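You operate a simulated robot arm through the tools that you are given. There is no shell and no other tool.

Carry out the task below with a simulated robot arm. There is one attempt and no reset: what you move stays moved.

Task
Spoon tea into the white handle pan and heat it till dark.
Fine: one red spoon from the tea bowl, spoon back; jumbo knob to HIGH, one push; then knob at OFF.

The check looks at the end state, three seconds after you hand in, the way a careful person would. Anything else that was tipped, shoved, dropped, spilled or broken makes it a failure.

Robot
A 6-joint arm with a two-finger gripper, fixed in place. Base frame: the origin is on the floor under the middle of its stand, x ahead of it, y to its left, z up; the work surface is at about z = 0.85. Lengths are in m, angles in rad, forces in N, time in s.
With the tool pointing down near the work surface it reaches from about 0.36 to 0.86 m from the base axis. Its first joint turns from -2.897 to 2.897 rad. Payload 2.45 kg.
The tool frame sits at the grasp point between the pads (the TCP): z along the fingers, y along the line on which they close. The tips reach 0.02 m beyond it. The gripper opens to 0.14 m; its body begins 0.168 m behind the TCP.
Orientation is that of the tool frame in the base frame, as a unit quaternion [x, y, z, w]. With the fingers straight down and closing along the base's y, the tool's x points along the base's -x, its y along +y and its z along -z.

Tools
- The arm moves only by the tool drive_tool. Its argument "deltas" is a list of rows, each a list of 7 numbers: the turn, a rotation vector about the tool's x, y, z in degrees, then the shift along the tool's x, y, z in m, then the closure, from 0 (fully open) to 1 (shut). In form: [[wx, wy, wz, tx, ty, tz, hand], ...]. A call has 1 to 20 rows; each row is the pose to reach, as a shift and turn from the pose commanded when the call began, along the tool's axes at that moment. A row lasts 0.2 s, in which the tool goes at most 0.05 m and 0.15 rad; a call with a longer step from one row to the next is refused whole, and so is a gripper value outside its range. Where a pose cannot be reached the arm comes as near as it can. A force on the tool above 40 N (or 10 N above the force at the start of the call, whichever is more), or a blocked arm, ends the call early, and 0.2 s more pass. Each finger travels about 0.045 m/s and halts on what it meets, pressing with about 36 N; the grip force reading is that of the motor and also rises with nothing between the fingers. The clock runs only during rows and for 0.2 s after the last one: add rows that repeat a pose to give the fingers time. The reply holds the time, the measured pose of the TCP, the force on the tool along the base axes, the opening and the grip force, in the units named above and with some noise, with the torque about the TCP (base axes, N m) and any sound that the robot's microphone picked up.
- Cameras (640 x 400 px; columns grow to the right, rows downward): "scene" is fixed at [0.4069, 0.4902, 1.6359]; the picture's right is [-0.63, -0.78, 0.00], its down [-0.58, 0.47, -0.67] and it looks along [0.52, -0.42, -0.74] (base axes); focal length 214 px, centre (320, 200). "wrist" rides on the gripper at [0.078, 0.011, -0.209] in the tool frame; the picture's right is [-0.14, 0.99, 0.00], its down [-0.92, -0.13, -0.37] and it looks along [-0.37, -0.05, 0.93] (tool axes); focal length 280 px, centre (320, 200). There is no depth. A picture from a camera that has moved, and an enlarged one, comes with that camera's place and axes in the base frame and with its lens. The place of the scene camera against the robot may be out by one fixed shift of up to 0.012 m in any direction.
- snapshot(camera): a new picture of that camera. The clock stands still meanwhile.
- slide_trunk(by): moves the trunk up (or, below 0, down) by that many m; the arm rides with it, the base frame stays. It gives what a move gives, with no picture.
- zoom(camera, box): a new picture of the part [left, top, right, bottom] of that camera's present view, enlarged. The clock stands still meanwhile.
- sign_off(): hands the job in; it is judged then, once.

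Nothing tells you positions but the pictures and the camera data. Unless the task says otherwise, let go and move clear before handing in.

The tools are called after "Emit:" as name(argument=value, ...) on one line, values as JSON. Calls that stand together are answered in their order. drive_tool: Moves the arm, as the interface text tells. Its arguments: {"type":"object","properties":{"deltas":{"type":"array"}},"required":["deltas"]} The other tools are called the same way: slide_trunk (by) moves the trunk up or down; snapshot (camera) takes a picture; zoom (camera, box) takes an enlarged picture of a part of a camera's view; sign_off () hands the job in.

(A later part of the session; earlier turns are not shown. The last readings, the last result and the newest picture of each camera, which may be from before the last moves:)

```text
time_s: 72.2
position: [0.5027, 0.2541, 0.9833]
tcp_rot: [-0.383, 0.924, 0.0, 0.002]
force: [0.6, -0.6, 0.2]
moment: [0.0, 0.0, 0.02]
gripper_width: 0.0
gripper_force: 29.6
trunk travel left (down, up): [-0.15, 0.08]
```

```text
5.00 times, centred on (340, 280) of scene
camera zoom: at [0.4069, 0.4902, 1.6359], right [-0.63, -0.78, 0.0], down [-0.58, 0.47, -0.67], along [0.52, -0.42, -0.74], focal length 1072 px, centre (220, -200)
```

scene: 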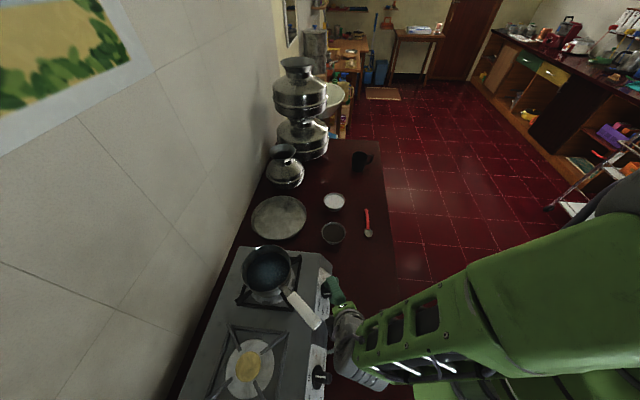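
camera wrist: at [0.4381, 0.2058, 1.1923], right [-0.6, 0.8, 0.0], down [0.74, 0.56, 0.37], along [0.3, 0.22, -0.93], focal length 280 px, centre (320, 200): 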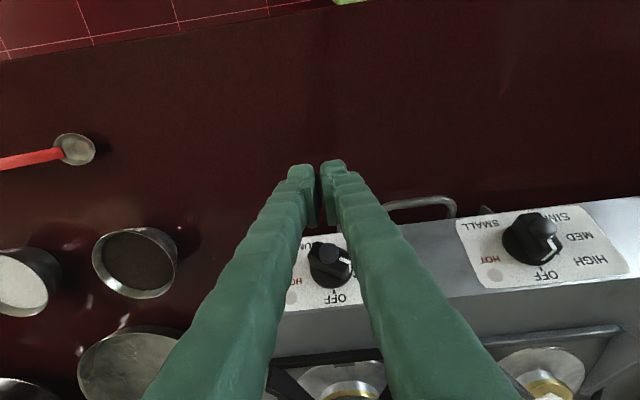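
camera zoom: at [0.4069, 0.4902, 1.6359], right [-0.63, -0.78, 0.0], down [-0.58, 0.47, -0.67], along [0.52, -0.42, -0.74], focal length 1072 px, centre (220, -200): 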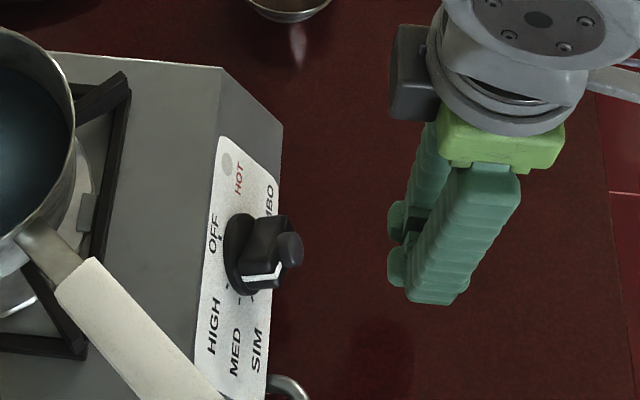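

The fingers are closed in front of the knob. I'll approach along the knob axis to just short of the button and check alignment.

Emit:
drive_tool(deltas=[[0, 0, 0, -0.0124, 0, 0.0085, 1], [0, 0, 0, -0.0248, 0, 0.017, 1], [0, 0, 0, -0.0331, 0, 0.0226, 1], [0, 0, 0, -0.0397, 0, 0.0272, 1], [0, 0, 0, -0.0397, 0, 0.0272, 1]])

Emit:
zoom(camera="wrist", box=[260, 130, 380, 230])

Emit:
zoom(camera="scene", box=[300, 250, 380, 310])

```text
time_s: 73.4
position: [0.5315, 0.2821, 0.9566]
tcp_rot: [-0.383, 0.924, 0.0, 0.002]
force: [0.6, -0.7, 0.1]
moment: [0.02, 0.0, -0.01]
gripper_width: 0.0003
gripper_force: 29.4
trunk travel left (down, up): [-0.15, 0.08]
```

```text
4.00 times, centred on (320, 180) of wrist
camera zoom: at [0.4665, 0.2341, 1.1658], right [-0.6, 0.8, 0.0], down [0.74, 0.56, 0.37], along [0.3, 0.22, -0.93], focal length 1122 px, centre (320, 280)
```

zoom: 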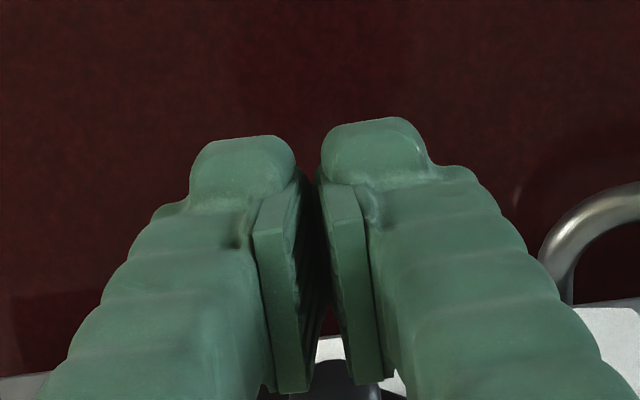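

```text
6.67 times, centred on (340, 280) of scene
camera zoom: at [0.4069, 0.4902, 1.6359], right [-0.63, -0.78, 0.0], down [-0.58, 0.47, -0.67], along [0.52, -0.42, -0.74], focal length 1430 px, centre (187, -333)
```

zoom: 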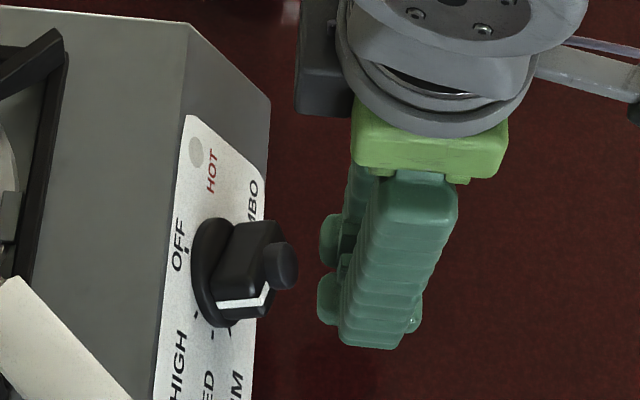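

The rounded ear on each finger sits at TCP height, offset about 18 mm sideways. I'll shift sideways so one ear is centred on the button and come a little closer.

Emit:
drive_tool(deltas=[[0, 0, 0, 0, -0.009, 0, 1], [0, 0, 0, 0, -0.018, 0, 1], [0, 0, 0, -0.005, -0.018, 0.0034, 1], [0, 0, 0, -0.0083, -0.018, 0.0057, 1], [0, 0, 0, -0.0083, -0.018, 0.0057, 1]])

Emit:
zoom(camera="wrist", box=[250, 130, 390, 250])

Emit:
zoom(camera="scene", box=[300, 250, 380, 310])

```text
time_s: 74.6
position: [0.5496, 0.2753, 0.9517]
tcp_rot: [-0.382, 0.924, 0.0, 0.002]
force: [0.2, 0.1, 0.4]
moment: [-0.02, -0.04, -0.02]
gripper_width: 0.0
gripper_force: 29.7
trunk travel left (down, up): [-0.15, 0.08]
```

```text
3.33 times, centred on (320, 190) of wrist
camera zoom: at [0.4845, 0.2263, 1.1609], right [-0.6, 0.8, 0.0], down [0.74, 0.56, 0.37], along [0.3, 0.22, -0.93], focal length 935 px, centre (320, 233)
```

zoom: 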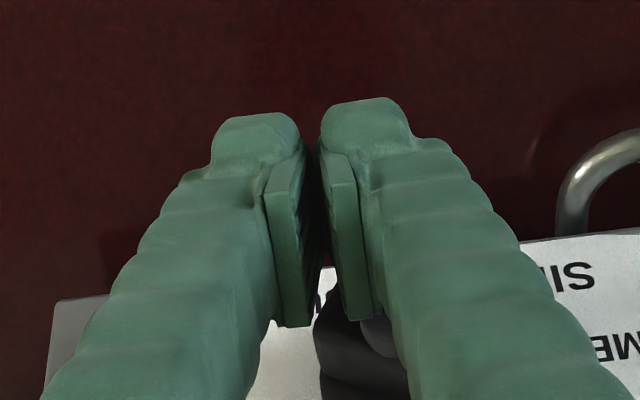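

```text
6.67 times, centred on (340, 280) of scene
camera zoom: at [0.4069, 0.4902, 1.6359], right [-0.63, -0.78, 0.0], down [-0.58, 0.47, -0.67], along [0.52, -0.42, -0.74], focal length 1430 px, centre (187, -333)
```

zoom: 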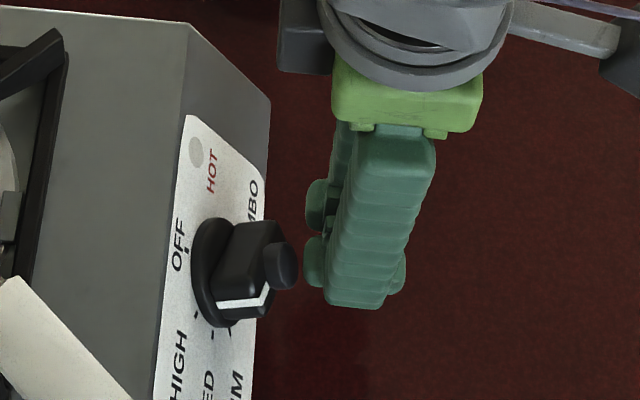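

The ear is lined up with the button, about 3 mm away. Now one smooth press along the knob axis, a short hold and a release.

Emit:
drive_tool(deltas=[[0, 0, 0, -0.0025, 0, 0.0017, 1], [0, 0, 0, -0.0041, 0, 0.0028, 1], [0, 0, 0, -0.0058, 0, 0.004, 1], [0, 0, 0, -0.0074, 0, 0.0051, 1], [0, 0, 0, -0.0091, 0, 0.0062, 1], [0, 0, 0, -0.0091, 0, 0.0062, 1]])

Emit:
zoom(camera="scene", box=[300, 250, 380, 310])

```text
time_s: 76.0
position: [0.5564, 0.2798, 0.9452]
tcp_rot: [-0.382, 0.924, 0.0, 0.002]
force: [-2.7, -1.9, 0.4]
moment: [-0.05, 0.06, 0.05]
gripper_width: 0.0002
gripper_force: 29.1
trunk travel left (down, up): [-0.15, 0.08]
heard: click
```

```text
6.67 times, centred on (340, 280) of scene
camera zoom: at [0.4069, 0.4902, 1.6359], right [-0.63, -0.78, 0.0], down [-0.58, 0.47, -0.67], along [0.52, -0.42, -0.74], focal length 1430 px, centre (187, -333)
```

zoom: 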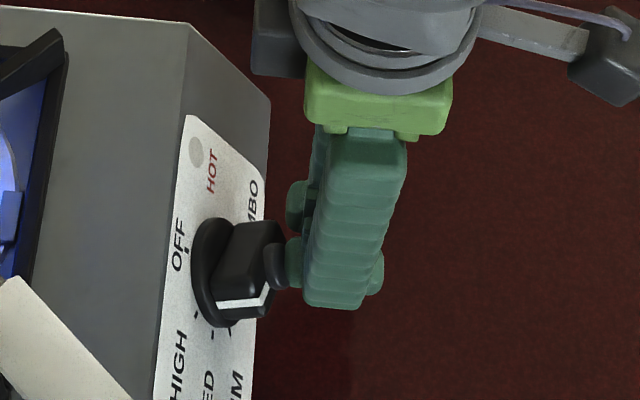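

I heard a click and the burner is now glowing blue under the pan. I'll back straight off the button so as not to press it again, and watch the pan.

Emit:
drive_tool(deltas=[[0, 0, 0, 0.008, 0, -0.0057, 1], [0, 0, 0, 0.025, 0, -0.017, 1], [0, 0, 0, 0.045, 0, -0.035, 1], [0, 0, 0, 0.055, 0.01, -0.06, 1], [0, 0, 0, 0.055, 0.018, -0.08, 1], [0, 0, 0, 0.055, 0.018, -0.08, 0.6]])

Emit:
snapshot(camera="scene")

Emit:
snapshot(camera="wrist")

```text
time_s: 77.4
position: [0.5045, 0.2539, 1.025]
tcp_rot: [-0.383, 0.924, 0.0, 0.002]
force: [-0.6, 0.2, -0.6]
moment: [-0.04, 0.0, 0.03]
gripper_width: 0.0341
gripper_force: 0.1
trunk travel left (down, up): [-0.15, 0.08]
```

```text
taken
```

scene: 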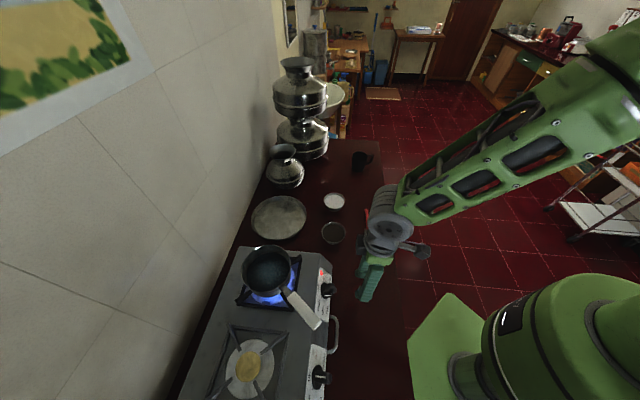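

```text
taken
camera wrist: at [0.4391, 0.2064, 1.235], right [-0.6, 0.8, 0.0], down [0.74, 0.56, 0.37], along [0.3, 0.22, -0.93], focal length 280 px, centre (320, 200)
```

wrist: 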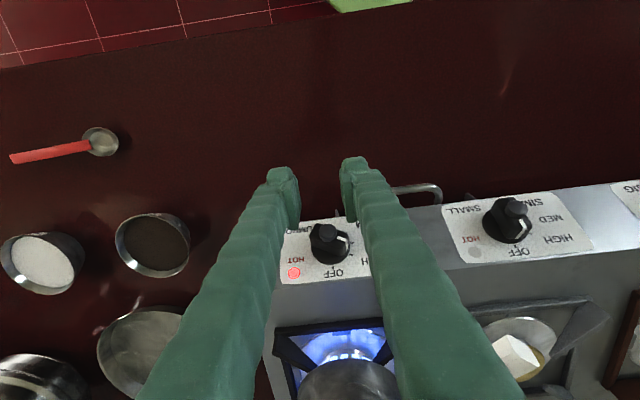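

The burner is lit and the HOT lamp is on. I'll check the liquid's colour, then get the hand ready on the knob so I can turn it off as soon as it's dark.

Emit:
zoom(camera="scene", box=[225, 230, 345, 330])

Emit:
drive_tool(deltas=[[6, 0, -4.1, 0, 0, 0, 0.6], [12.5, 0, -8.6, 0, 0, 0, 0.6], [19, 0, -13, -0.005, 0.004, 0, 0.6], [25.5, 0, -17.5, -0.012, 0.01, 0, 0.6], [32, 0, -22, -0.022, 0.018, 0.005, 0.6], [38, 0, -26.1, -0.034, 0.027, 0.013, 0.6], [44, 0, -30.2, -0.048, 0.037, 0.023, 0.6], [50, 0, -34.3, -0.058, 0.045, 0.032, 0.6], [50, 0, -34.3, -0.0644, 0.0497, 0.0383, 0.6], [50, 0, -34.3, -0.0644, 0.0497, 0.0383, 0.6]])

Emit:
zoom(camera="scene", box=[225, 230, 345, 330])

Emit:
zoom(camera="wrist", box=[240, 110, 400, 270])

```text
4.00 times, centred on (285, 280) of scene
camera zoom: at [0.4069, 0.4902, 1.6359], right [-0.63, -0.78, 0.0], down [-0.58, 0.47, -0.67], along [0.52, -0.42, -0.74], focal length 858 px, centre (460, -120)
```

zoom: 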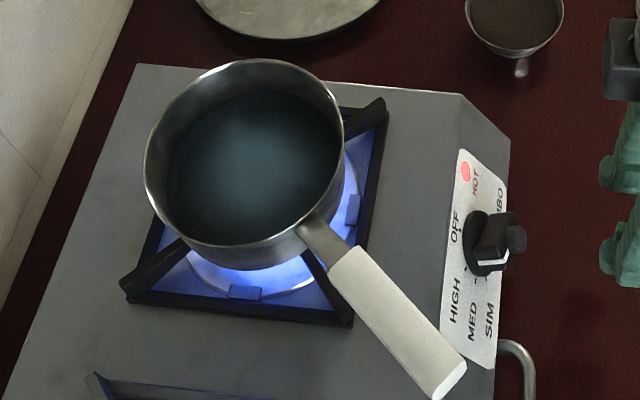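

```text
time_s: 79.6
position: [0.5155, 0.3353, 0.9848]
tcp_rot: [-0.594, 0.687, -0.386, 0.16]
force: [-0.2, -0.8, -0.5]
moment: [-0.02, 0.0, 0.02]
gripper_width: 0.0561
gripper_force: 0.1
trunk travel left (down, up): [-0.15, 0.08]
```

```text
4.00 times, centred on (285, 280) of scene
camera zoom: at [0.4069, 0.4902, 1.6359], right [-0.63, -0.78, 0.0], down [-0.58, 0.47, -0.67], along [0.52, -0.42, -0.74], focal length 858 px, centre (460, -120)
```

zoom: 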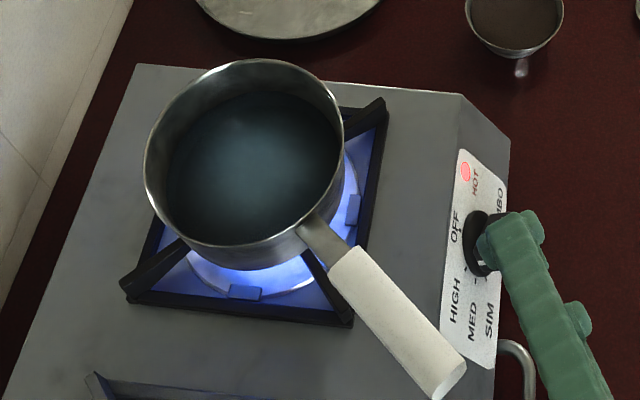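

```text
2.50 times, centred on (320, 190) of wrist
camera zoom: at [0.3455, 0.332, 1.1322], right [-0.65, 0.13, -0.75], down [0.06, 0.99, 0.11], along [0.75, 0.03, -0.66], focal length 701 px, centre (320, 225)
```

zoom: 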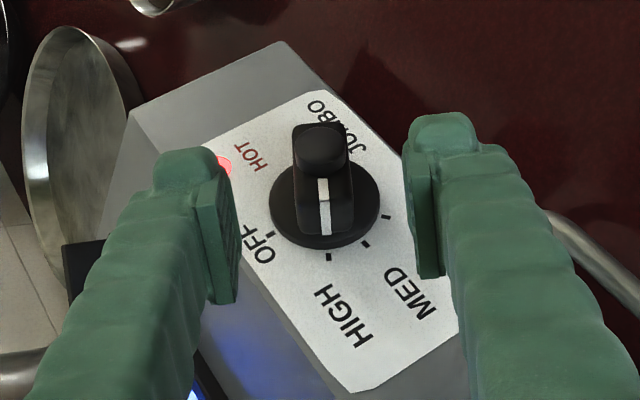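

The liquid is still bluish and clear. I'll slide the fingers back over the bar and take hold of it without turning it.

Emit:
drive_tool(deltas=[[0, 0, 0, 0, 0, 0.015, 0.6], [0, 0, 0, 0, 0, 0.03, 0.6], [0, 0, 0, 0, 0, 0.045, 0.6], [0, 0, 0, 0, 0, 0.053, 0.6], [0, 0, 0, 0, 0, 0.058, 0.6], [0, 0, 0, 0, 0, 0.058, 0.6]])

Emit:
zoom(camera="scene", box=[225, 230, 345, 330])

Emit:
zoom(camera="wrist", box=[240, 110, 400, 270])

```text
time_s: 81.0
position: [0.5554, 0.3183, 0.948]
tcp_rot: [-0.593, 0.688, -0.386, 0.16]
force: [0.8, -0.6, -0.1]
moment: [0.0, 0.01, -0.03]
gripper_width: 0.0559
gripper_force: 0.0
trunk travel left (down, up): [-0.15, 0.08]
```

```text
4.00 times, centred on (285, 280) of scene
camera zoom: at [0.4069, 0.4902, 1.6359], right [-0.63, -0.78, 0.0], down [-0.58, 0.47, -0.67], along [0.52, -0.42, -0.74], focal length 858 px, centre (460, -120)
```

zoom: 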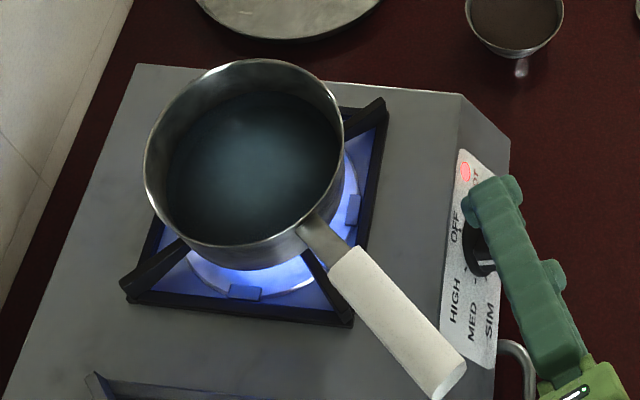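

```text
2.50 times, centred on (320, 190) of wrist
camera zoom: at [0.3859, 0.3141, 1.0944], right [-0.65, 0.13, -0.75], down [0.06, 0.99, 0.11], along [0.75, 0.03, -0.66], focal length 701 px, centre (320, 225)
```

zoom: 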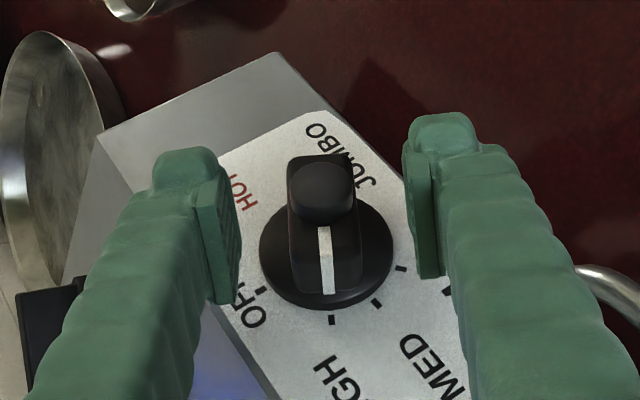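

Emit:
drive_tool(deltas=[[0, 0, 0, 0, 0, 0, 0.7], [0, 0, 0, 0, 0, 0, 0.8], [0, 0, 0, 0, 0, 0, 0.9], [0, 0, 0, 0, 0, 0, 0.9], [0, 0, 0, 0, 0, 0, 0.9]])

Emit:
zoom(camera="scene", box=[225, 230, 345, 330])

Emit:
zoom(camera="wrist", box=[240, 110, 400, 270])

```text
time_s: 82.2
position: [0.5547, 0.3172, 0.9467]
tcp_rot: [-0.593, 0.688, -0.386, 0.16]
force: [-0.9, -0.6, -3.0]
moment: [0.16, -0.15, -0.1]
gripper_width: 0.0228
gripper_force: 45.3
trunk travel left (down, up): [-0.15, 0.08]
```

```text
4.00 times, centred on (285, 280) of scene
camera zoom: at [0.4069, 0.4902, 1.6359], right [-0.63, -0.78, 0.0], down [-0.58, 0.47, -0.67], along [0.52, -0.42, -0.74], focal length 858 px, centre (460, -120)
```

zoom: 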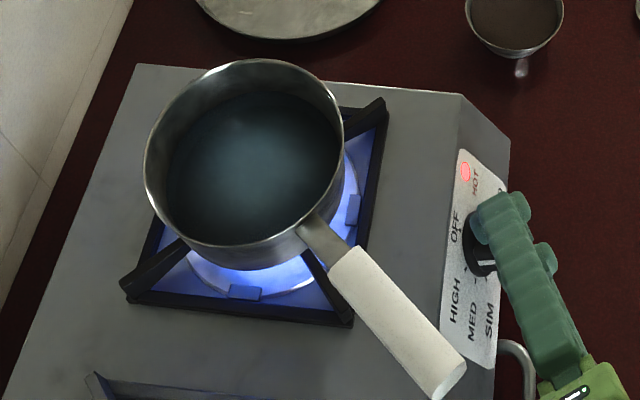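

```text
2.50 times, centred on (320, 190) of wrist
camera zoom: at [0.3857, 0.3142, 1.0943], right [-0.65, 0.13, -0.75], down [0.06, 0.99, 0.11], along [0.75, 0.03, -0.66], focal length 701 px, centre (320, 225)
```

zoom: 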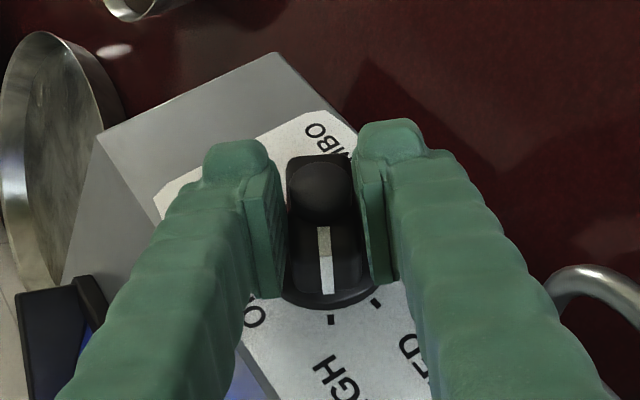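

I'm holding the knob at HIGH with almost no strain. I'll wait in short spells and watch the colour.

Emit:
drive_tool(deltas=[[0, 0, 0, 0, 0, 0, 0.9], [0, 0, 0, 0, 0, 0, 0.9], [0, 0, 0, 0, 0, 0, 0.9], [0, 0, 0, 0, 0, 0, 0.9], [0, 0, 0, 0, 0, 0, 0.9], [0, 0, 0, 0, 0, 0, 0.9], [0, 0, 0, 0, 0, 0, 0.9], [0, 0, 0, 0, 0, 0, 0.9], [0, 0, 0, 0, 0, 0, 0.9], [0, 0, 0, 0, 0, 0, 0.9]])

Emit:
zoom(camera="scene", box=[225, 230, 345, 330])

```text
time_s: 84.4
position: [0.5555, 0.3171, 0.9473]
tcp_rot: [-0.593, 0.689, -0.385, 0.16]
force: [-3.8, -0.3, -6.3]
moment: [0.09, -0.1, -0.19]
gripper_width: 0.0233
gripper_force: 45.3
trunk travel left (down, up): [-0.15, 0.08]
```

```text
4.00 times, centred on (285, 280) of scene
camera zoom: at [0.4069, 0.4902, 1.6359], right [-0.63, -0.78, 0.0], down [-0.58, 0.47, -0.67], along [0.52, -0.42, -0.74], focal length 858 px, centre (460, -120)
```

zoom: 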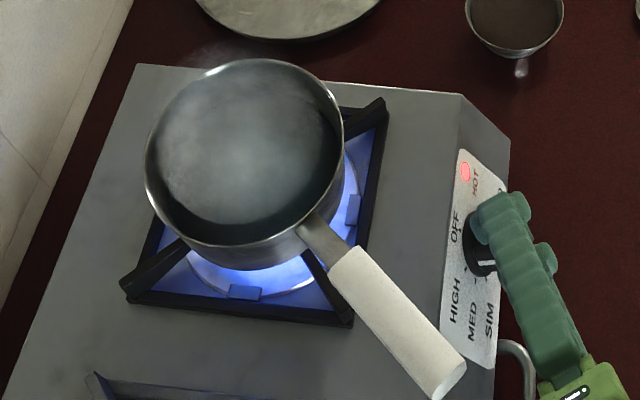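

Steam is rising but the liquid isn't dark yet. I'll keep waiting in short steps.

Emit:
drive_tool(deltas=[[0, 0, 0, 0, 0, 0, 0.9], [0, 0, 0, 0, 0, 0, 0.9], [0, 0, 0, 0, 0, 0, 0.9], [0, 0, 0, 0, 0, 0, 0.9], [0, 0, 0, 0, 0, 0, 0.9], [0, 0, 0, 0, 0, 0, 0.9], [0, 0, 0, 0, 0, 0, 0.9]])

Emit:
zoom(camera="scene", box=[225, 230, 345, 330])

```text
time_s: 86.0
position: [0.5538, 0.3162, 0.9458]
tcp_rot: [-0.593, 0.688, -0.385, 0.161]
force: [-4.3, -1.5, -7.5]
moment: [0.1, -0.08, -0.14]
gripper_width: 0.0233
gripper_force: 45.5
trunk travel left (down, up): [-0.15, 0.08]
```

```text
4.00 times, centred on (285, 280) of scene
camera zoom: at [0.4069, 0.4902, 1.6359], right [-0.63, -0.78, 0.0], down [-0.58, 0.47, -0.67], along [0.52, -0.42, -0.74], focal length 858 px, centre (460, -120)
```

zoom: 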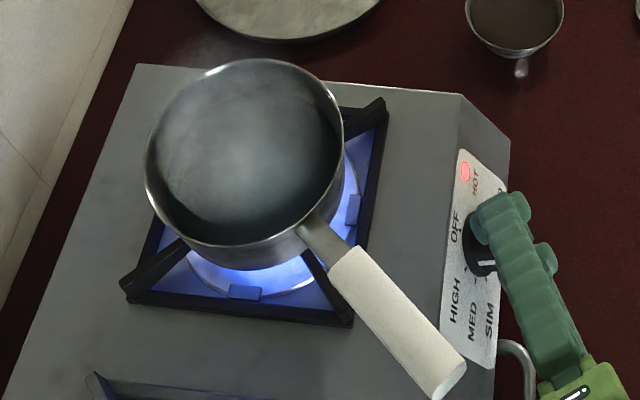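

Emit:
drive_tool(deltas=[[0, 0, 0, 0, 0, 0, 0.9], [0, 0, 0, 0, 0, 0, 0.9], [0, 0, 0, 0, 0, 0, 0.9], [0, 0, 0, 0, 0, 0, 0.9], [0, 0, 0, 0, 0, 0, 0.9], [0, 0, 0, 0, 0, 0, 0.9], [0, 0, 0, 0, 0, 0, 0.9], [0, 0, 0, 0, 0, 0, 0.9], [0, 0, 0, 0, 0, 0, 0.9]])

Emit:
zoom(camera="scene", box=[240, 235, 310, 300])

```text
time_s: 88.0
position: [0.5546, 0.3177, 0.9466]
tcp_rot: [-0.594, 0.688, -0.385, 0.161]
force: [-5.8, -2.0, -8.8]
moment: [0.12, -0.06, -0.14]
gripper_width: 0.0232
gripper_force: 44.6
trunk travel left (down, up): [-0.15, 0.08]
```

```text
6.15 times, centred on (275, 268) of scene
camera zoom: at [0.4069, 0.4902, 1.6359], right [-0.63, -0.78, 0.0], down [-0.58, 0.47, -0.67], along [0.52, -0.42, -0.74], focal length 1320 px, centre (597, -215)
```

zoom: 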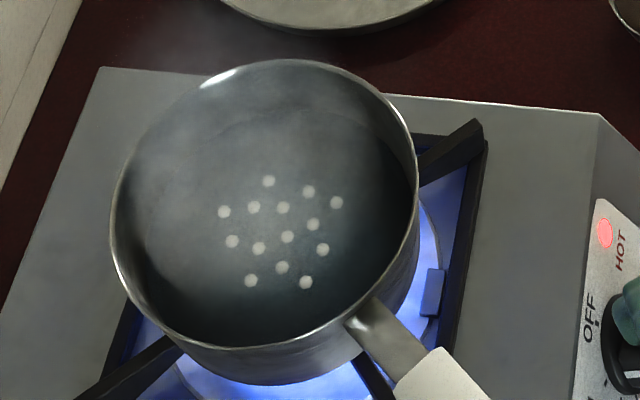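

It's starting to bubble but isn't dark yet. I'll wait in smaller steps.

Emit:
drive_tool(deltas=[[0, 0, 0, 0, 0, 0, 0.9], [0, 0, 0, 0, 0, 0, 0.9], [0, 0, 0, 0, 0, 0, 0.9], [0, 0, 0, 0, 0, 0, 0.9], [0, 0, 0, 0, 0, 0, 0.9], [0, 0, 0, 0, 0, 0, 0.9]])

Emit:
zoom(camera="scene", box=[240, 235, 310, 300])

```text
time_s: 89.4
position: [0.5543, 0.3184, 0.9475]
tcp_rot: [-0.593, 0.688, -0.386, 0.16]
force: [-7.2, -2.0, -10.8]
moment: [0.09, 0.0, -0.14]
gripper_width: 0.0231
gripper_force: 44.8
trunk travel left (down, up): [-0.15, 0.08]
```

```text
6.15 times, centred on (275, 268) of scene
camera zoom: at [0.4069, 0.4902, 1.6359], right [-0.63, -0.78, 0.0], down [-0.58, 0.47, -0.67], along [0.52, -0.42, -0.74], focal length 1320 px, centre (597, -215)
```

zoom: 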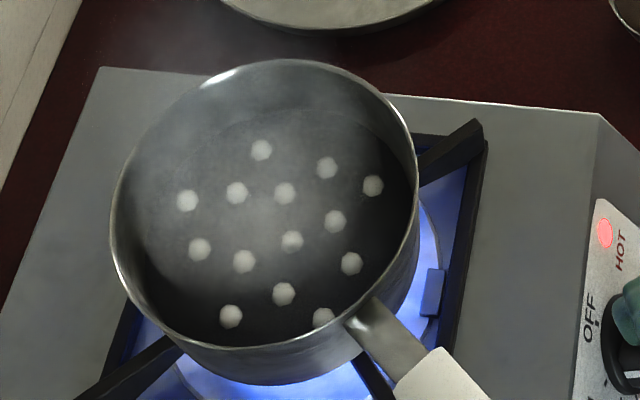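

The liquid is boiling and losing its blue tint as it turns darker. Another second.

Emit:
drive_tool(deltas=[[0, 0, 0, 0, 0, 0, 0.9], [0, 0, 0, 0, 0, 0, 0.9], [0, 0, 0, 0, 0, 0, 0.9], [0, 0, 0, 0, 0, 0, 0.9], [0, 0, 0, 0, 0, 0, 0.9]])

Emit:
zoom(camera="scene", box=[240, 235, 310, 300])

```text
time_s: 90.6
position: [0.5557, 0.3162, 0.9466]
tcp_rot: [-0.593, 0.689, -0.385, 0.16]
force: [-8.3, -1.4, -9.9]
moment: [0.11, -0.01, -0.13]
gripper_width: 0.0234
gripper_force: 44.9
trunk travel left (down, up): [-0.15, 0.08]
```

```text
6.15 times, centred on (275, 268) of scene
camera zoom: at [0.4069, 0.4902, 1.6359], right [-0.63, -0.78, 0.0], down [-0.58, 0.47, -0.67], along [0.52, -0.42, -0.74], focal length 1320 px, centre (597, -215)
```

zoom: 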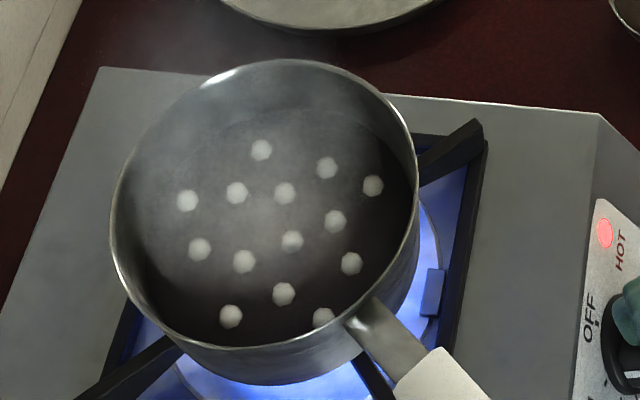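

It's turning brown. A bit longer until it's clearly dark.

Emit:
drive_tool(deltas=[[0, 0, 0, 0, 0, 0, 0.9], [0, 0, 0, 0, 0, 0, 0.9], [0, 0, 0, 0, 0, 0, 0.9], [0, 0, 0, 0, 0, 0, 0.9], [0, 0, 0, 0, 0, 0, 0.9], [0, 0, 0, 0, 0, 0, 0.9]])

Emit:
zoom(camera="scene", box=[240, 235, 310, 300])

```text
time_s: 92.0
position: [0.5553, 0.3171, 0.9472]
tcp_rot: [-0.594, 0.687, -0.386, 0.161]
force: [-8.1, -2.3, -10.9]
moment: [0.12, -0.05, -0.15]
gripper_width: 0.0231
gripper_force: 44.7
trunk travel left (down, up): [-0.15, 0.08]
```

```text
6.15 times, centred on (275, 268) of scene
camera zoom: at [0.4069, 0.4902, 1.6359], right [-0.63, -0.78, 0.0], down [-0.58, 0.47, -0.67], along [0.52, -0.42, -0.74], focal length 1320 px, centre (597, -215)
```

zoom: 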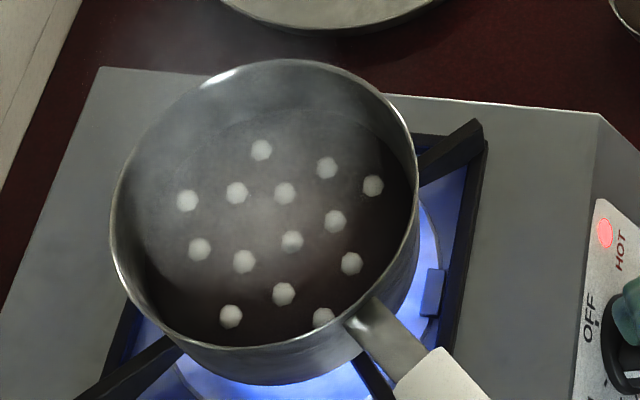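

Emit:
drive_tool(deltas=[[0, 0, 0, 0, 0, 0, 0.9], [0, 0, 0, 0, 0, 0, 0.9], [0, 0, 0, 0, 0, 0, 0.9], [0, 0, 0, 0, 0, 0, 0.9], [0, 0, 0, 0, 0, 0, 0.9], [0, 0, 0, 0, 0, 0, 0.9], [0, 0, 0, 0, 0, 0, 0.9], [0, 0, 0, 0, 0, 0, 0.9]])

Emit:
zoom(camera="scene", box=[240, 235, 310, 300])

```text
time_s: 93.8
position: [0.555, 0.3172, 0.9474]
tcp_rot: [-0.594, 0.688, -0.386, 0.161]
force: [-8.4, -1.6, -11.4]
moment: [0.1, 0.02, -0.12]
gripper_width: 0.0232
gripper_force: 45.4
trunk travel left (down, up): [-0.15, 0.08]
```

```text
6.15 times, centred on (275, 268) of scene
camera zoom: at [0.4069, 0.4902, 1.6359], right [-0.63, -0.78, 0.0], down [-0.58, 0.47, -0.67], along [0.52, -0.42, -0.74], focal length 1320 px, centre (597, -215)
```

zoom: 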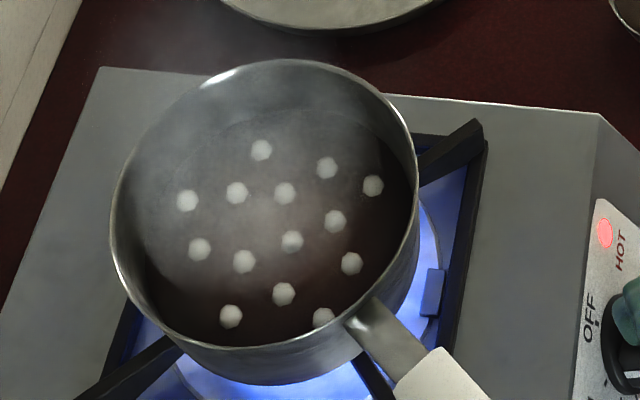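

Emit:
drive_tool(deltas=[[0, 0, 0, 0, 0, 0, 0.9], [0, 0, 0, 0, 0, 0, 0.9], [0, 0, 0, 0, 0, 0, 0.9], [0, 0, 0, 0, 0, 0, 0.9], [0, 0, 0, 0, 0, 0, 0.9], [0, 0, 0, 0, 0, 0, 0.9], [0, 0, 0, 0, 0, 0, 0.9], [0, 0, 0, 0, 0, 0, 0.9], [0, 0, 0, 0, 0, 0, 0.9], [0, 0, 0, 0, 0, 0, 0.9]])

Emit:
zoom(camera="scene", box=[240, 235, 310, 300])

```text
time_s: 96.0
position: [0.5551, 0.3183, 0.9462]
tcp_rot: [-0.593, 0.688, -0.386, 0.16]
force: [-9.7, -2.6, -11.9]
moment: [0.16, 0.0, -0.17]
gripper_width: 0.0233
gripper_force: 45.2
trunk travel left (down, up): [-0.15, 0.08]
```

```text
6.15 times, centred on (275, 268) of scene
camera zoom: at [0.4069, 0.4902, 1.6359], right [-0.63, -0.78, 0.0], down [-0.58, 0.47, -0.67], along [0.52, -0.42, -0.74], focal length 1320 px, centre (597, -215)
```

zoom: 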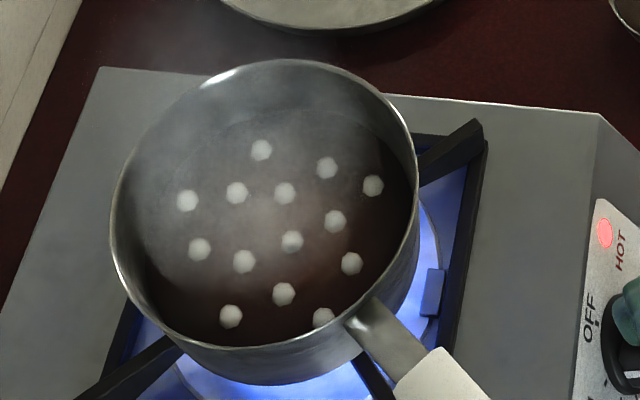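

Emit:
drive_tool(deltas=[[0, 0, 0, 0, 0, 0, 0.9], [0, 0, 0, 0, 0, 0, 0.9], [0, 0, 0, 0, 0, 0, 0.9], [0, 0, 0, 0, 0, 0, 0.9], [0, 0, 0, 0, 0, 0, 0.9], [0, 0, 0, 0, 0, 0, 0.9], [0, 0, 0, 0, 0, 0, 0.9], [0, 0, 0, 0, 0, 0, 0.9], [0, 0, 0, 0, 0, 0, 0.9], [0, 0, 0, 0, 0, 0, 0.9], [0, 0, 0, 0, 0, 0, 0.9], [0, 0, 0, 0, 0, 0, 0.9]])

Emit:
zoom(camera="scene", box=[240, 235, 310, 300])

```text
time_s: 98.6
position: [0.5546, 0.3169, 0.9466]
tcp_rot: [-0.593, 0.689, -0.385, 0.159]
force: [-9.2, -2.3, -11.1]
moment: [0.14, 0.01, -0.14]
gripper_width: 0.0232
gripper_force: 44.7
trunk travel left (down, up): [-0.15, 0.08]
```

```text
6.15 times, centred on (275, 268) of scene
camera zoom: at [0.4069, 0.4902, 1.6359], right [-0.63, -0.78, 0.0], down [-0.58, 0.47, -0.67], along [0.52, -0.42, -0.74], focal length 1320 px, centre (597, -215)
```

zoom: 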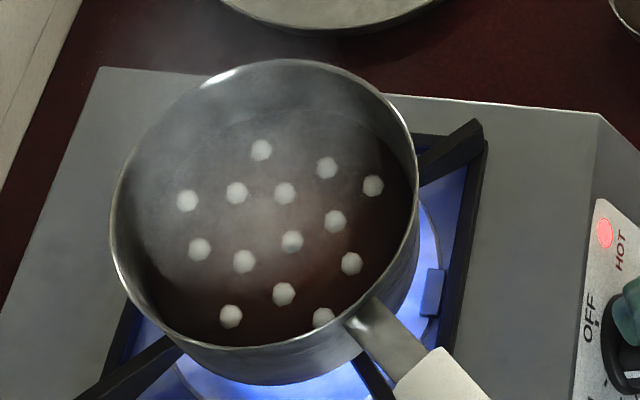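

Emit:
drive_tool(deltas=[[0, 0, 0, 0, 0, 0, 0.9], [0, 0, 0, 0, 0, 0, 0.9], [0, 0, 0, 0, 0, 0, 0.9], [0, 0, 0, 0, 0, 0, 0.9], [0, 0, 0, 0, 0, 0, 0.9], [0, 0, 0, 0, 0, 0, 0.9], [0, 0, 0, 0, 0, 0, 0.9], [0, 0, 0, 0, 0, 0, 0.9], [0, 0, 0, 0, 0, 0, 0.9], [0, 0, 0, 0, 0, 0, 0.9], [0, 0, 0, 0, 0, 0, 0.9], [0, 0, 0, 0, 0, 0, 0.9]])

Emit:
zoom(camera="scene", box=[240, 235, 310, 300])

```text
time_s: 101.2
position: [0.5548, 0.3175, 0.9477]
tcp_rot: [-0.593, 0.688, -0.386, 0.16]
force: [-9.8, -2.1, -12.6]
moment: [0.1, 0.03, -0.14]
gripper_width: 0.0235
gripper_force: 45.1
trunk travel left (down, up): [-0.15, 0.08]
```

```text
6.15 times, centred on (275, 268) of scene
camera zoom: at [0.4069, 0.4902, 1.6359], right [-0.63, -0.78, 0.0], down [-0.58, 0.47, -0.67], along [0.52, -0.42, -0.74], focal length 1320 px, centre (597, -215)
```

zoom: 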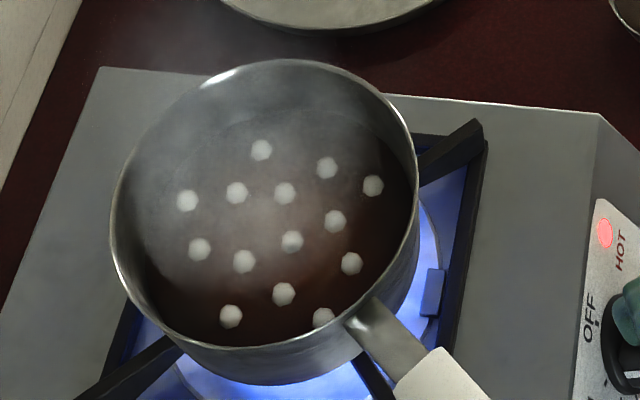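

Emit:
zoom(camera="scene", box=[258, 262, 286, 292])

Emit:
drive_tool(deltas=[[0, 0, 0, 0, 0, 0, 0.9], [0, 0, 0, 0, 0, 0, 0.9], [0, 0, 0, 0, 0, 0, 0.9], [0, 0, 0, 0, 0, 0, 0.9], [0, 0, 0, 0, 0, 0, 0.9], [0, 0, 0, 0, 0, 0, 0.9], [0, 0, 0, 0, 0, 0, 0.9], [0, 0, 0, 0, 0, 0, 0.9], [0, 0, 0, 0, 0, 0, 0.9], [0, 0, 0, 0, 0, 0, 0.9]])

Emit:
zoom(camera="scene", box=[258, 262, 286, 292])

Emit:
zoom(camera="scene", box=[240, 235, 310, 300])

```text
13.33 times, centred on (272, 277) of scene
camera zoom: at [0.4069, 0.4902, 1.6359], right [-0.63, -0.78, 0.0], down [-0.58, 0.47, -0.67], along [0.52, -0.42, -0.74], focal length 2860 px, centre (960, -827)
```

zoom: 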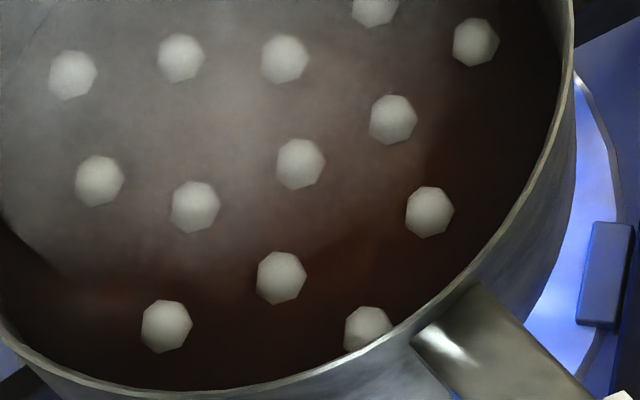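

```text
time_s: 103.4
position: [0.5539, 0.3171, 0.9471]
tcp_rot: [-0.593, 0.688, -0.386, 0.16]
force: [-9.8, -2.0, -11.2]
moment: [0.11, 0.04, -0.15]
gripper_width: 0.0231
gripper_force: 44.5
trunk travel left (down, up): [-0.15, 0.08]
```

```text
13.33 times, centred on (272, 277) of scene
camera zoom: at [0.4069, 0.4902, 1.6359], right [-0.63, -0.78, 0.0], down [-0.58, 0.47, -0.67], along [0.52, -0.42, -0.74], focal length 2860 px, centre (960, -827)
```

zoom: 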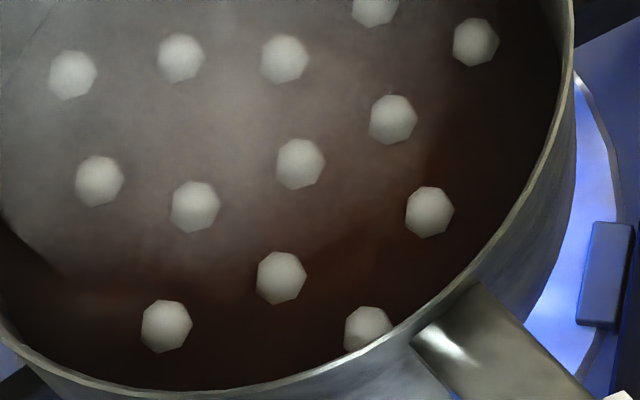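

```text
6.15 times, centred on (275, 268) of scene
camera zoom: at [0.4069, 0.4902, 1.6359], right [-0.63, -0.78, 0.0], down [-0.58, 0.47, -0.67], along [0.52, -0.42, -0.74], focal length 1320 px, centre (597, -215)
```

zoom: 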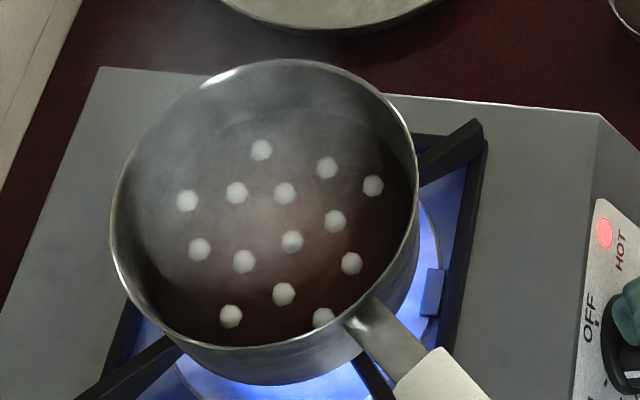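

The liquid has settled to a dark reddish-brown that no longer changes. I'll turn the knob back clockwise, the first 30° toward OFF.

Emit:
drive_tool(deltas=[[-4.1, 0, 2.8, 0, -0.0004, 0, 0.9], [-8.3, 0, 5.7, 0.0001, -0.0011, 0.0001, 0.9], [-12.4, 0, 8.5, 0.0002, -0.0018, 0.0003, 0.9], [-16.5, 0, 11.3, 0.0003, -0.0025, 0.0004, 0.9], [-20.7, 0, 14.2, 0.0005, -0.0032, 0.0007, 0.9], [-24.8, 0, 17, 0.0007, -0.0039, 0.001, 0.9], [-24.8, 0, 17, 0.0007, -0.0039, 0.001, 0.9]])

Emit:
zoom(camera="wrist", box=[240, 110, 400, 270])

Emit:
zoom(camera="scene", box=[225, 230, 345, 330])

```text
time_s: 105.0
position: [0.5596, 0.3157, 0.9517]
tcp_rot: [-0.506, 0.835, -0.201, 0.084]
force: [0.7, 2.9, -8.1]
moment: [0.23, -0.09, 0.0]
gripper_width: 0.0228
gripper_force: 44.5
trunk travel left (down, up): [-0.15, 0.08]
```

```text
2.50 times, centred on (320, 190) of wrist
camera zoom: at [0.4403, 0.3035, 1.141], right [-0.74, 0.52, -0.43], down [0.41, 0.85, 0.33], along [0.53, 0.07, -0.84], focal length 701 px, centre (320, 225)
```

zoom: 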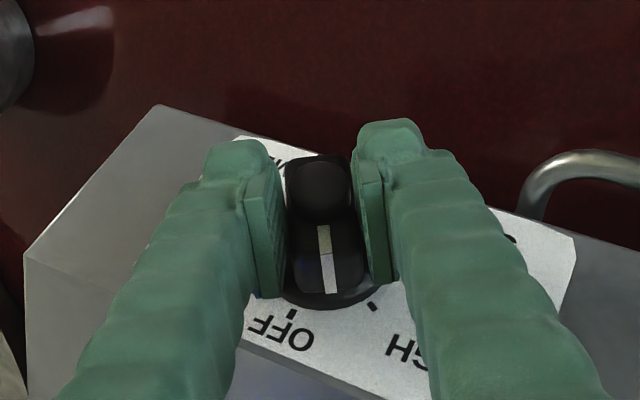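

```text
4.00 times, centred on (285, 280) of scene
camera zoom: at [0.4069, 0.4902, 1.6359], right [-0.63, -0.78, 0.0], down [-0.58, 0.47, -0.67], along [0.52, -0.42, -0.74], focal length 858 px, centre (460, -120)
```

zoom: 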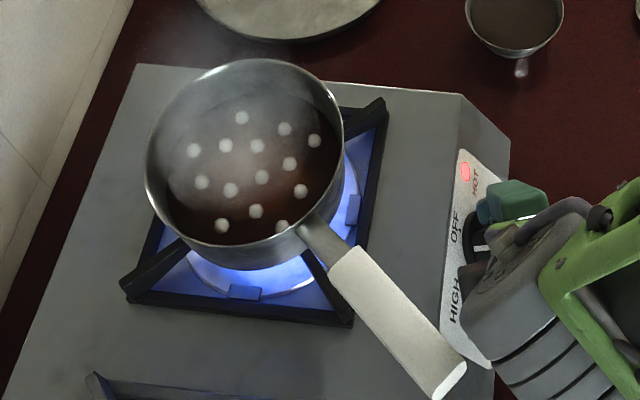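

Forces are low and the pointer is midway. Turning the remaining 30° to OFF.

Emit:
drive_tool(deltas=[[-4.1, 0, 2.8, 0, -0.0008, 0, 0.9], [-8.3, 0, 5.7, 0.0001, -0.0015, 0.0001, 0.9], [-12.4, 0, 8.5, 0.0002, -0.0023, 0.0003, 0.9], [-16.5, 0, 11.3, 0.0003, -0.003, 0.0004, 0.9], [-20.7, 0, 14.2, 0.0005, -0.0037, 0.0007, 0.9], [-25.2, 0, 17.3, 0.0007, -0.0044, 0.001, 0.9], [-25.2, 0, 17.3, 0.0007, -0.0044, 0.001, 0.9]])

Emit:
zoom(camera="wrist", box=[240, 110, 400, 270])

Emit:
zoom(camera="scene", box=[225, 230, 345, 330])

```text
time_s: 106.6
position: [0.5646, 0.3121, 0.9524]
tcp_rot: [-0.382, 0.924, 0.001, 0.003]
force: [17.3, -1.2, 14.8]
moment: [-0.12, -0.17, 0.02]
gripper_width: 0.0227
gripper_force: 45.0
trunk travel left (down, up): [-0.15, 0.08]
```

```text
2.50 times, centred on (320, 190) of wrist
camera zoom: at [0.4988, 0.2637, 1.1617], right [-0.6, 0.8, 0.0], down [0.74, 0.56, 0.37], along [0.3, 0.23, -0.93], focal length 701 px, centre (320, 225)
```

zoom: 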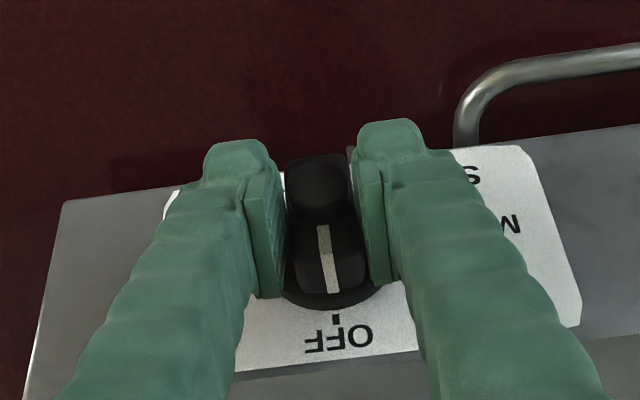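

```text
4.00 times, centred on (285, 280) of scene
camera zoom: at [0.4069, 0.4902, 1.6359], right [-0.63, -0.78, 0.0], down [-0.58, 0.47, -0.67], along [0.52, -0.42, -0.74], focal length 858 px, centre (460, -120)
```

zoom: 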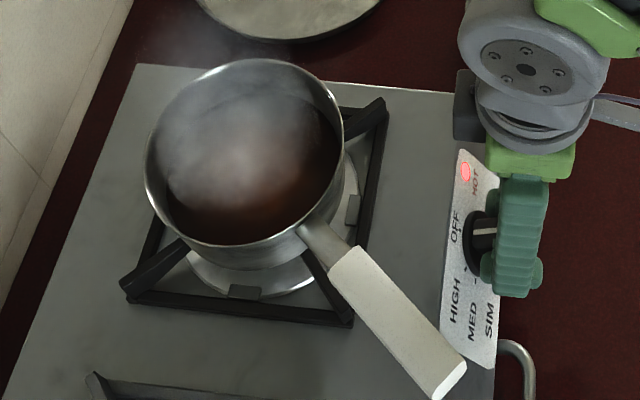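

The flame is out, the pointer is at OFF and the liquid is dark brown. I'll open the fingers and rise straight off the knob.

Emit:
drive_tool(deltas=[[0, 0, 0, 0, 0, 0, 0.8], [0, 0, 0, 0, 0, 0, 0.7], [0, 0, 0, 0, 0, 0, 0.6], [0, 0, 0, 0, 0, 0, 0.6], [0, 0, 0, 0.003, 0, -0.015, 0.6], [0, 0, 0, 0.008, 0, -0.035, 0.6], [0, 0, 0, 0.02, 0, -0.06, 0.6], [0, 0, 0, 0.03, 0, -0.08, 0.6], [0, 0, 0, 0.03, 0, -0.08, 0.6]])

Emit:
zoom(camera="wrist", box=[250, 140, 410, 280])

Emit:
zoom(camera="scene", box=[225, 230, 345, 330])

```text
time_s: 108.6
position: [0.5391, 0.2916, 1.0307]
tcp_rot: [-0.383, 0.924, 0.0, 0.001]
force: [0.0, -0.1, 0.2]
moment: [0.01, 0.04, 0.0]
gripper_width: 0.0562
gripper_force: 0.1
trunk travel left (down, up): [-0.15, 0.08]
```

```text
2.86 times, centred on (330, 210) of wrist
camera zoom: at [0.4753, 0.2434, 1.2401], right [-0.6, 0.8, 0.0], down [0.74, 0.56, 0.37], along [0.3, 0.22, -0.93], focal length 801 px, centre (291, 171)
```

zoom: 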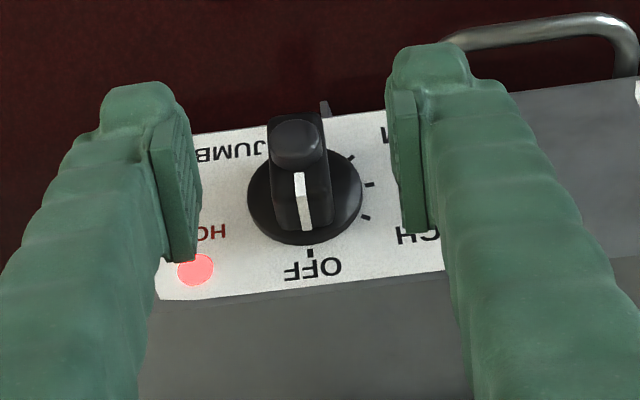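

```text
4.00 times, centred on (285, 280) of scene
camera zoom: at [0.4069, 0.4902, 1.6359], right [-0.63, -0.78, 0.0], down [-0.58, 0.47, -0.67], along [0.52, -0.42, -0.74], focal length 858 px, centre (460, -120)
```

zoom: 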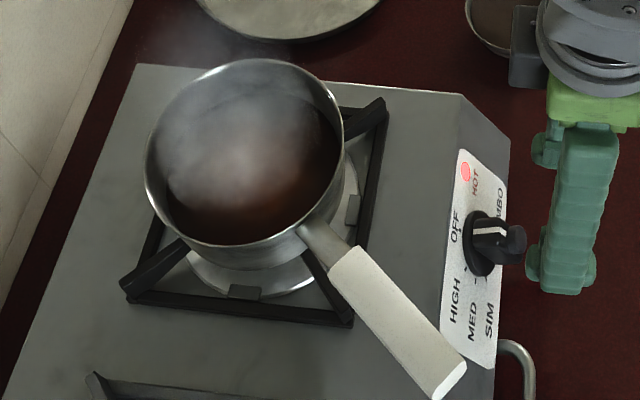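

Emit:
zoom(camera="wrist", box=[305, 175, 355, 235])

Emit:
snapshot(camera="scene")

```text
6.67 times, centred on (330, 205) of wrist
camera zoom: at [0.4753, 0.2434, 1.2401], right [-0.6, 0.8, 0.0], down [0.74, 0.56, 0.37], along [0.3, 0.22, -0.93], focal length 1869 px, centre (253, 167)
```

zoom: 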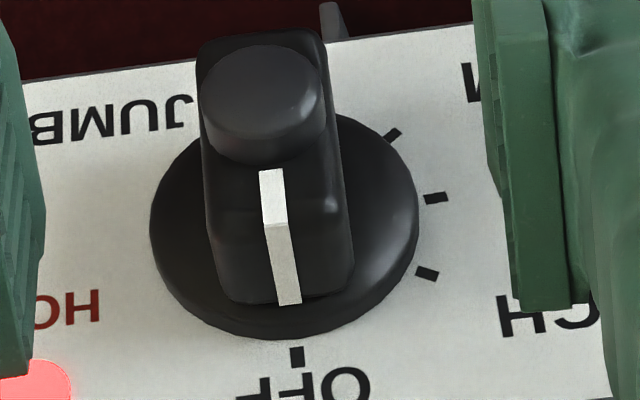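

```text
taken
```

scene: 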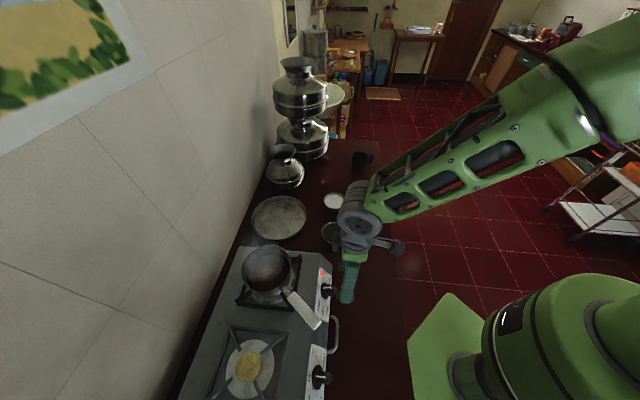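

The pointer is exactly on the OFF tick. I'll raise the arm and move it clear of everything.

Emit:
drive_tool(deltas=[[0, 0, 0, 0.01, 0, -0.03, 0.6], [0, 0, 0, 0.02, 0, -0.07, 0.6], [0, 0, 0, 0.03, -0.005, -0.11, 0.6], [0, 0, 5, 0.055, -0.02, -0.15, 0.6], [0, 0, 10, 0.08, -0.04, -0.18, 0.6], [0, 0, 15, 0.11, -0.06, -0.21, 0.6], [0, 0, 20, 0.14, -0.08, -0.22, 0.6], [0, 0, 25, 0.17, -0.099, -0.22, 0.6], [0, 0, 25, 0.17, -0.099, -0.22, 0.6]])

Emit:
snapshot(camera="scene")

Emit:
zoom(camera="scene", box=[220, 150, 400, 340])

Emit:
snapshot(camera="wrist")

```text
time_s: 110.6
position: [0.4873, 0.1013, 1.2543]
tcp_rot: [-0.172, 0.985, 0.0, 0.001]
force: [0.1, -0.4, -0.3]
moment: [0.01, 0.0, -0.02]
gripper_width: 0.0561
gripper_force: 0.1
trunk travel left (down, up): [-0.15, 0.08]
```

```text
taken
```

scene: 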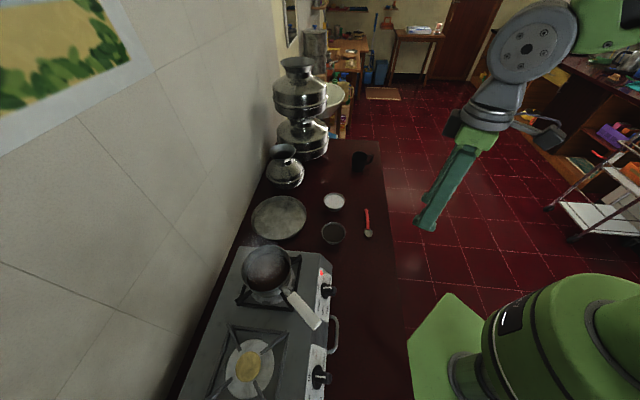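

```text
2.11 times, centred on (310, 245) of scene
camera zoom: at [0.4069, 0.4902, 1.6359], right [-0.63, -0.78, 0.0], down [-0.58, 0.47, -0.67], along [0.52, -0.42, -0.74], focal length 452 px, centre (341, 105)
```

zoom: 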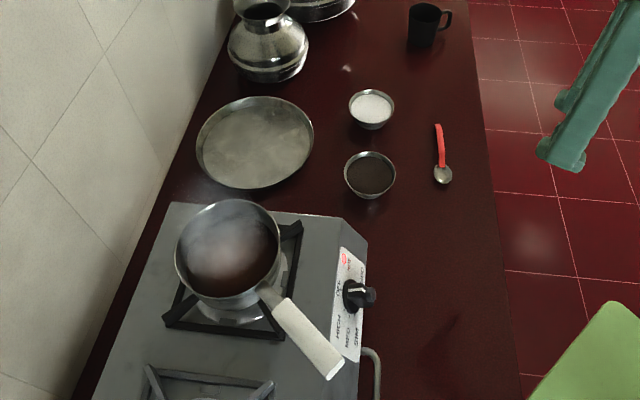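

```text
taken
camera wrist: at [0.4081, 0.0833, 1.4631], right [-0.21, 0.98, 0.0], down [0.91, 0.19, 0.37], along [0.36, 0.08, -0.93], focal length 280 px, centre (320, 200)
```

wrist: 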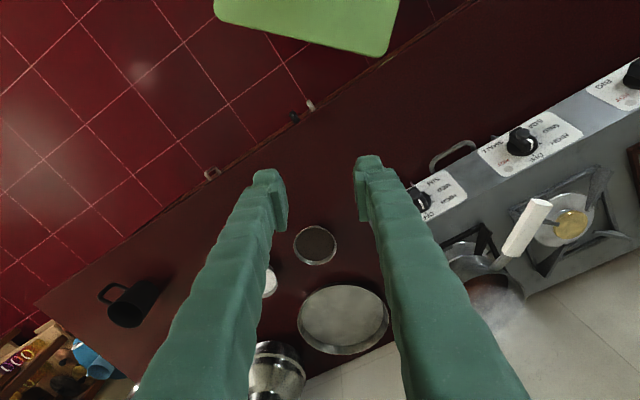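

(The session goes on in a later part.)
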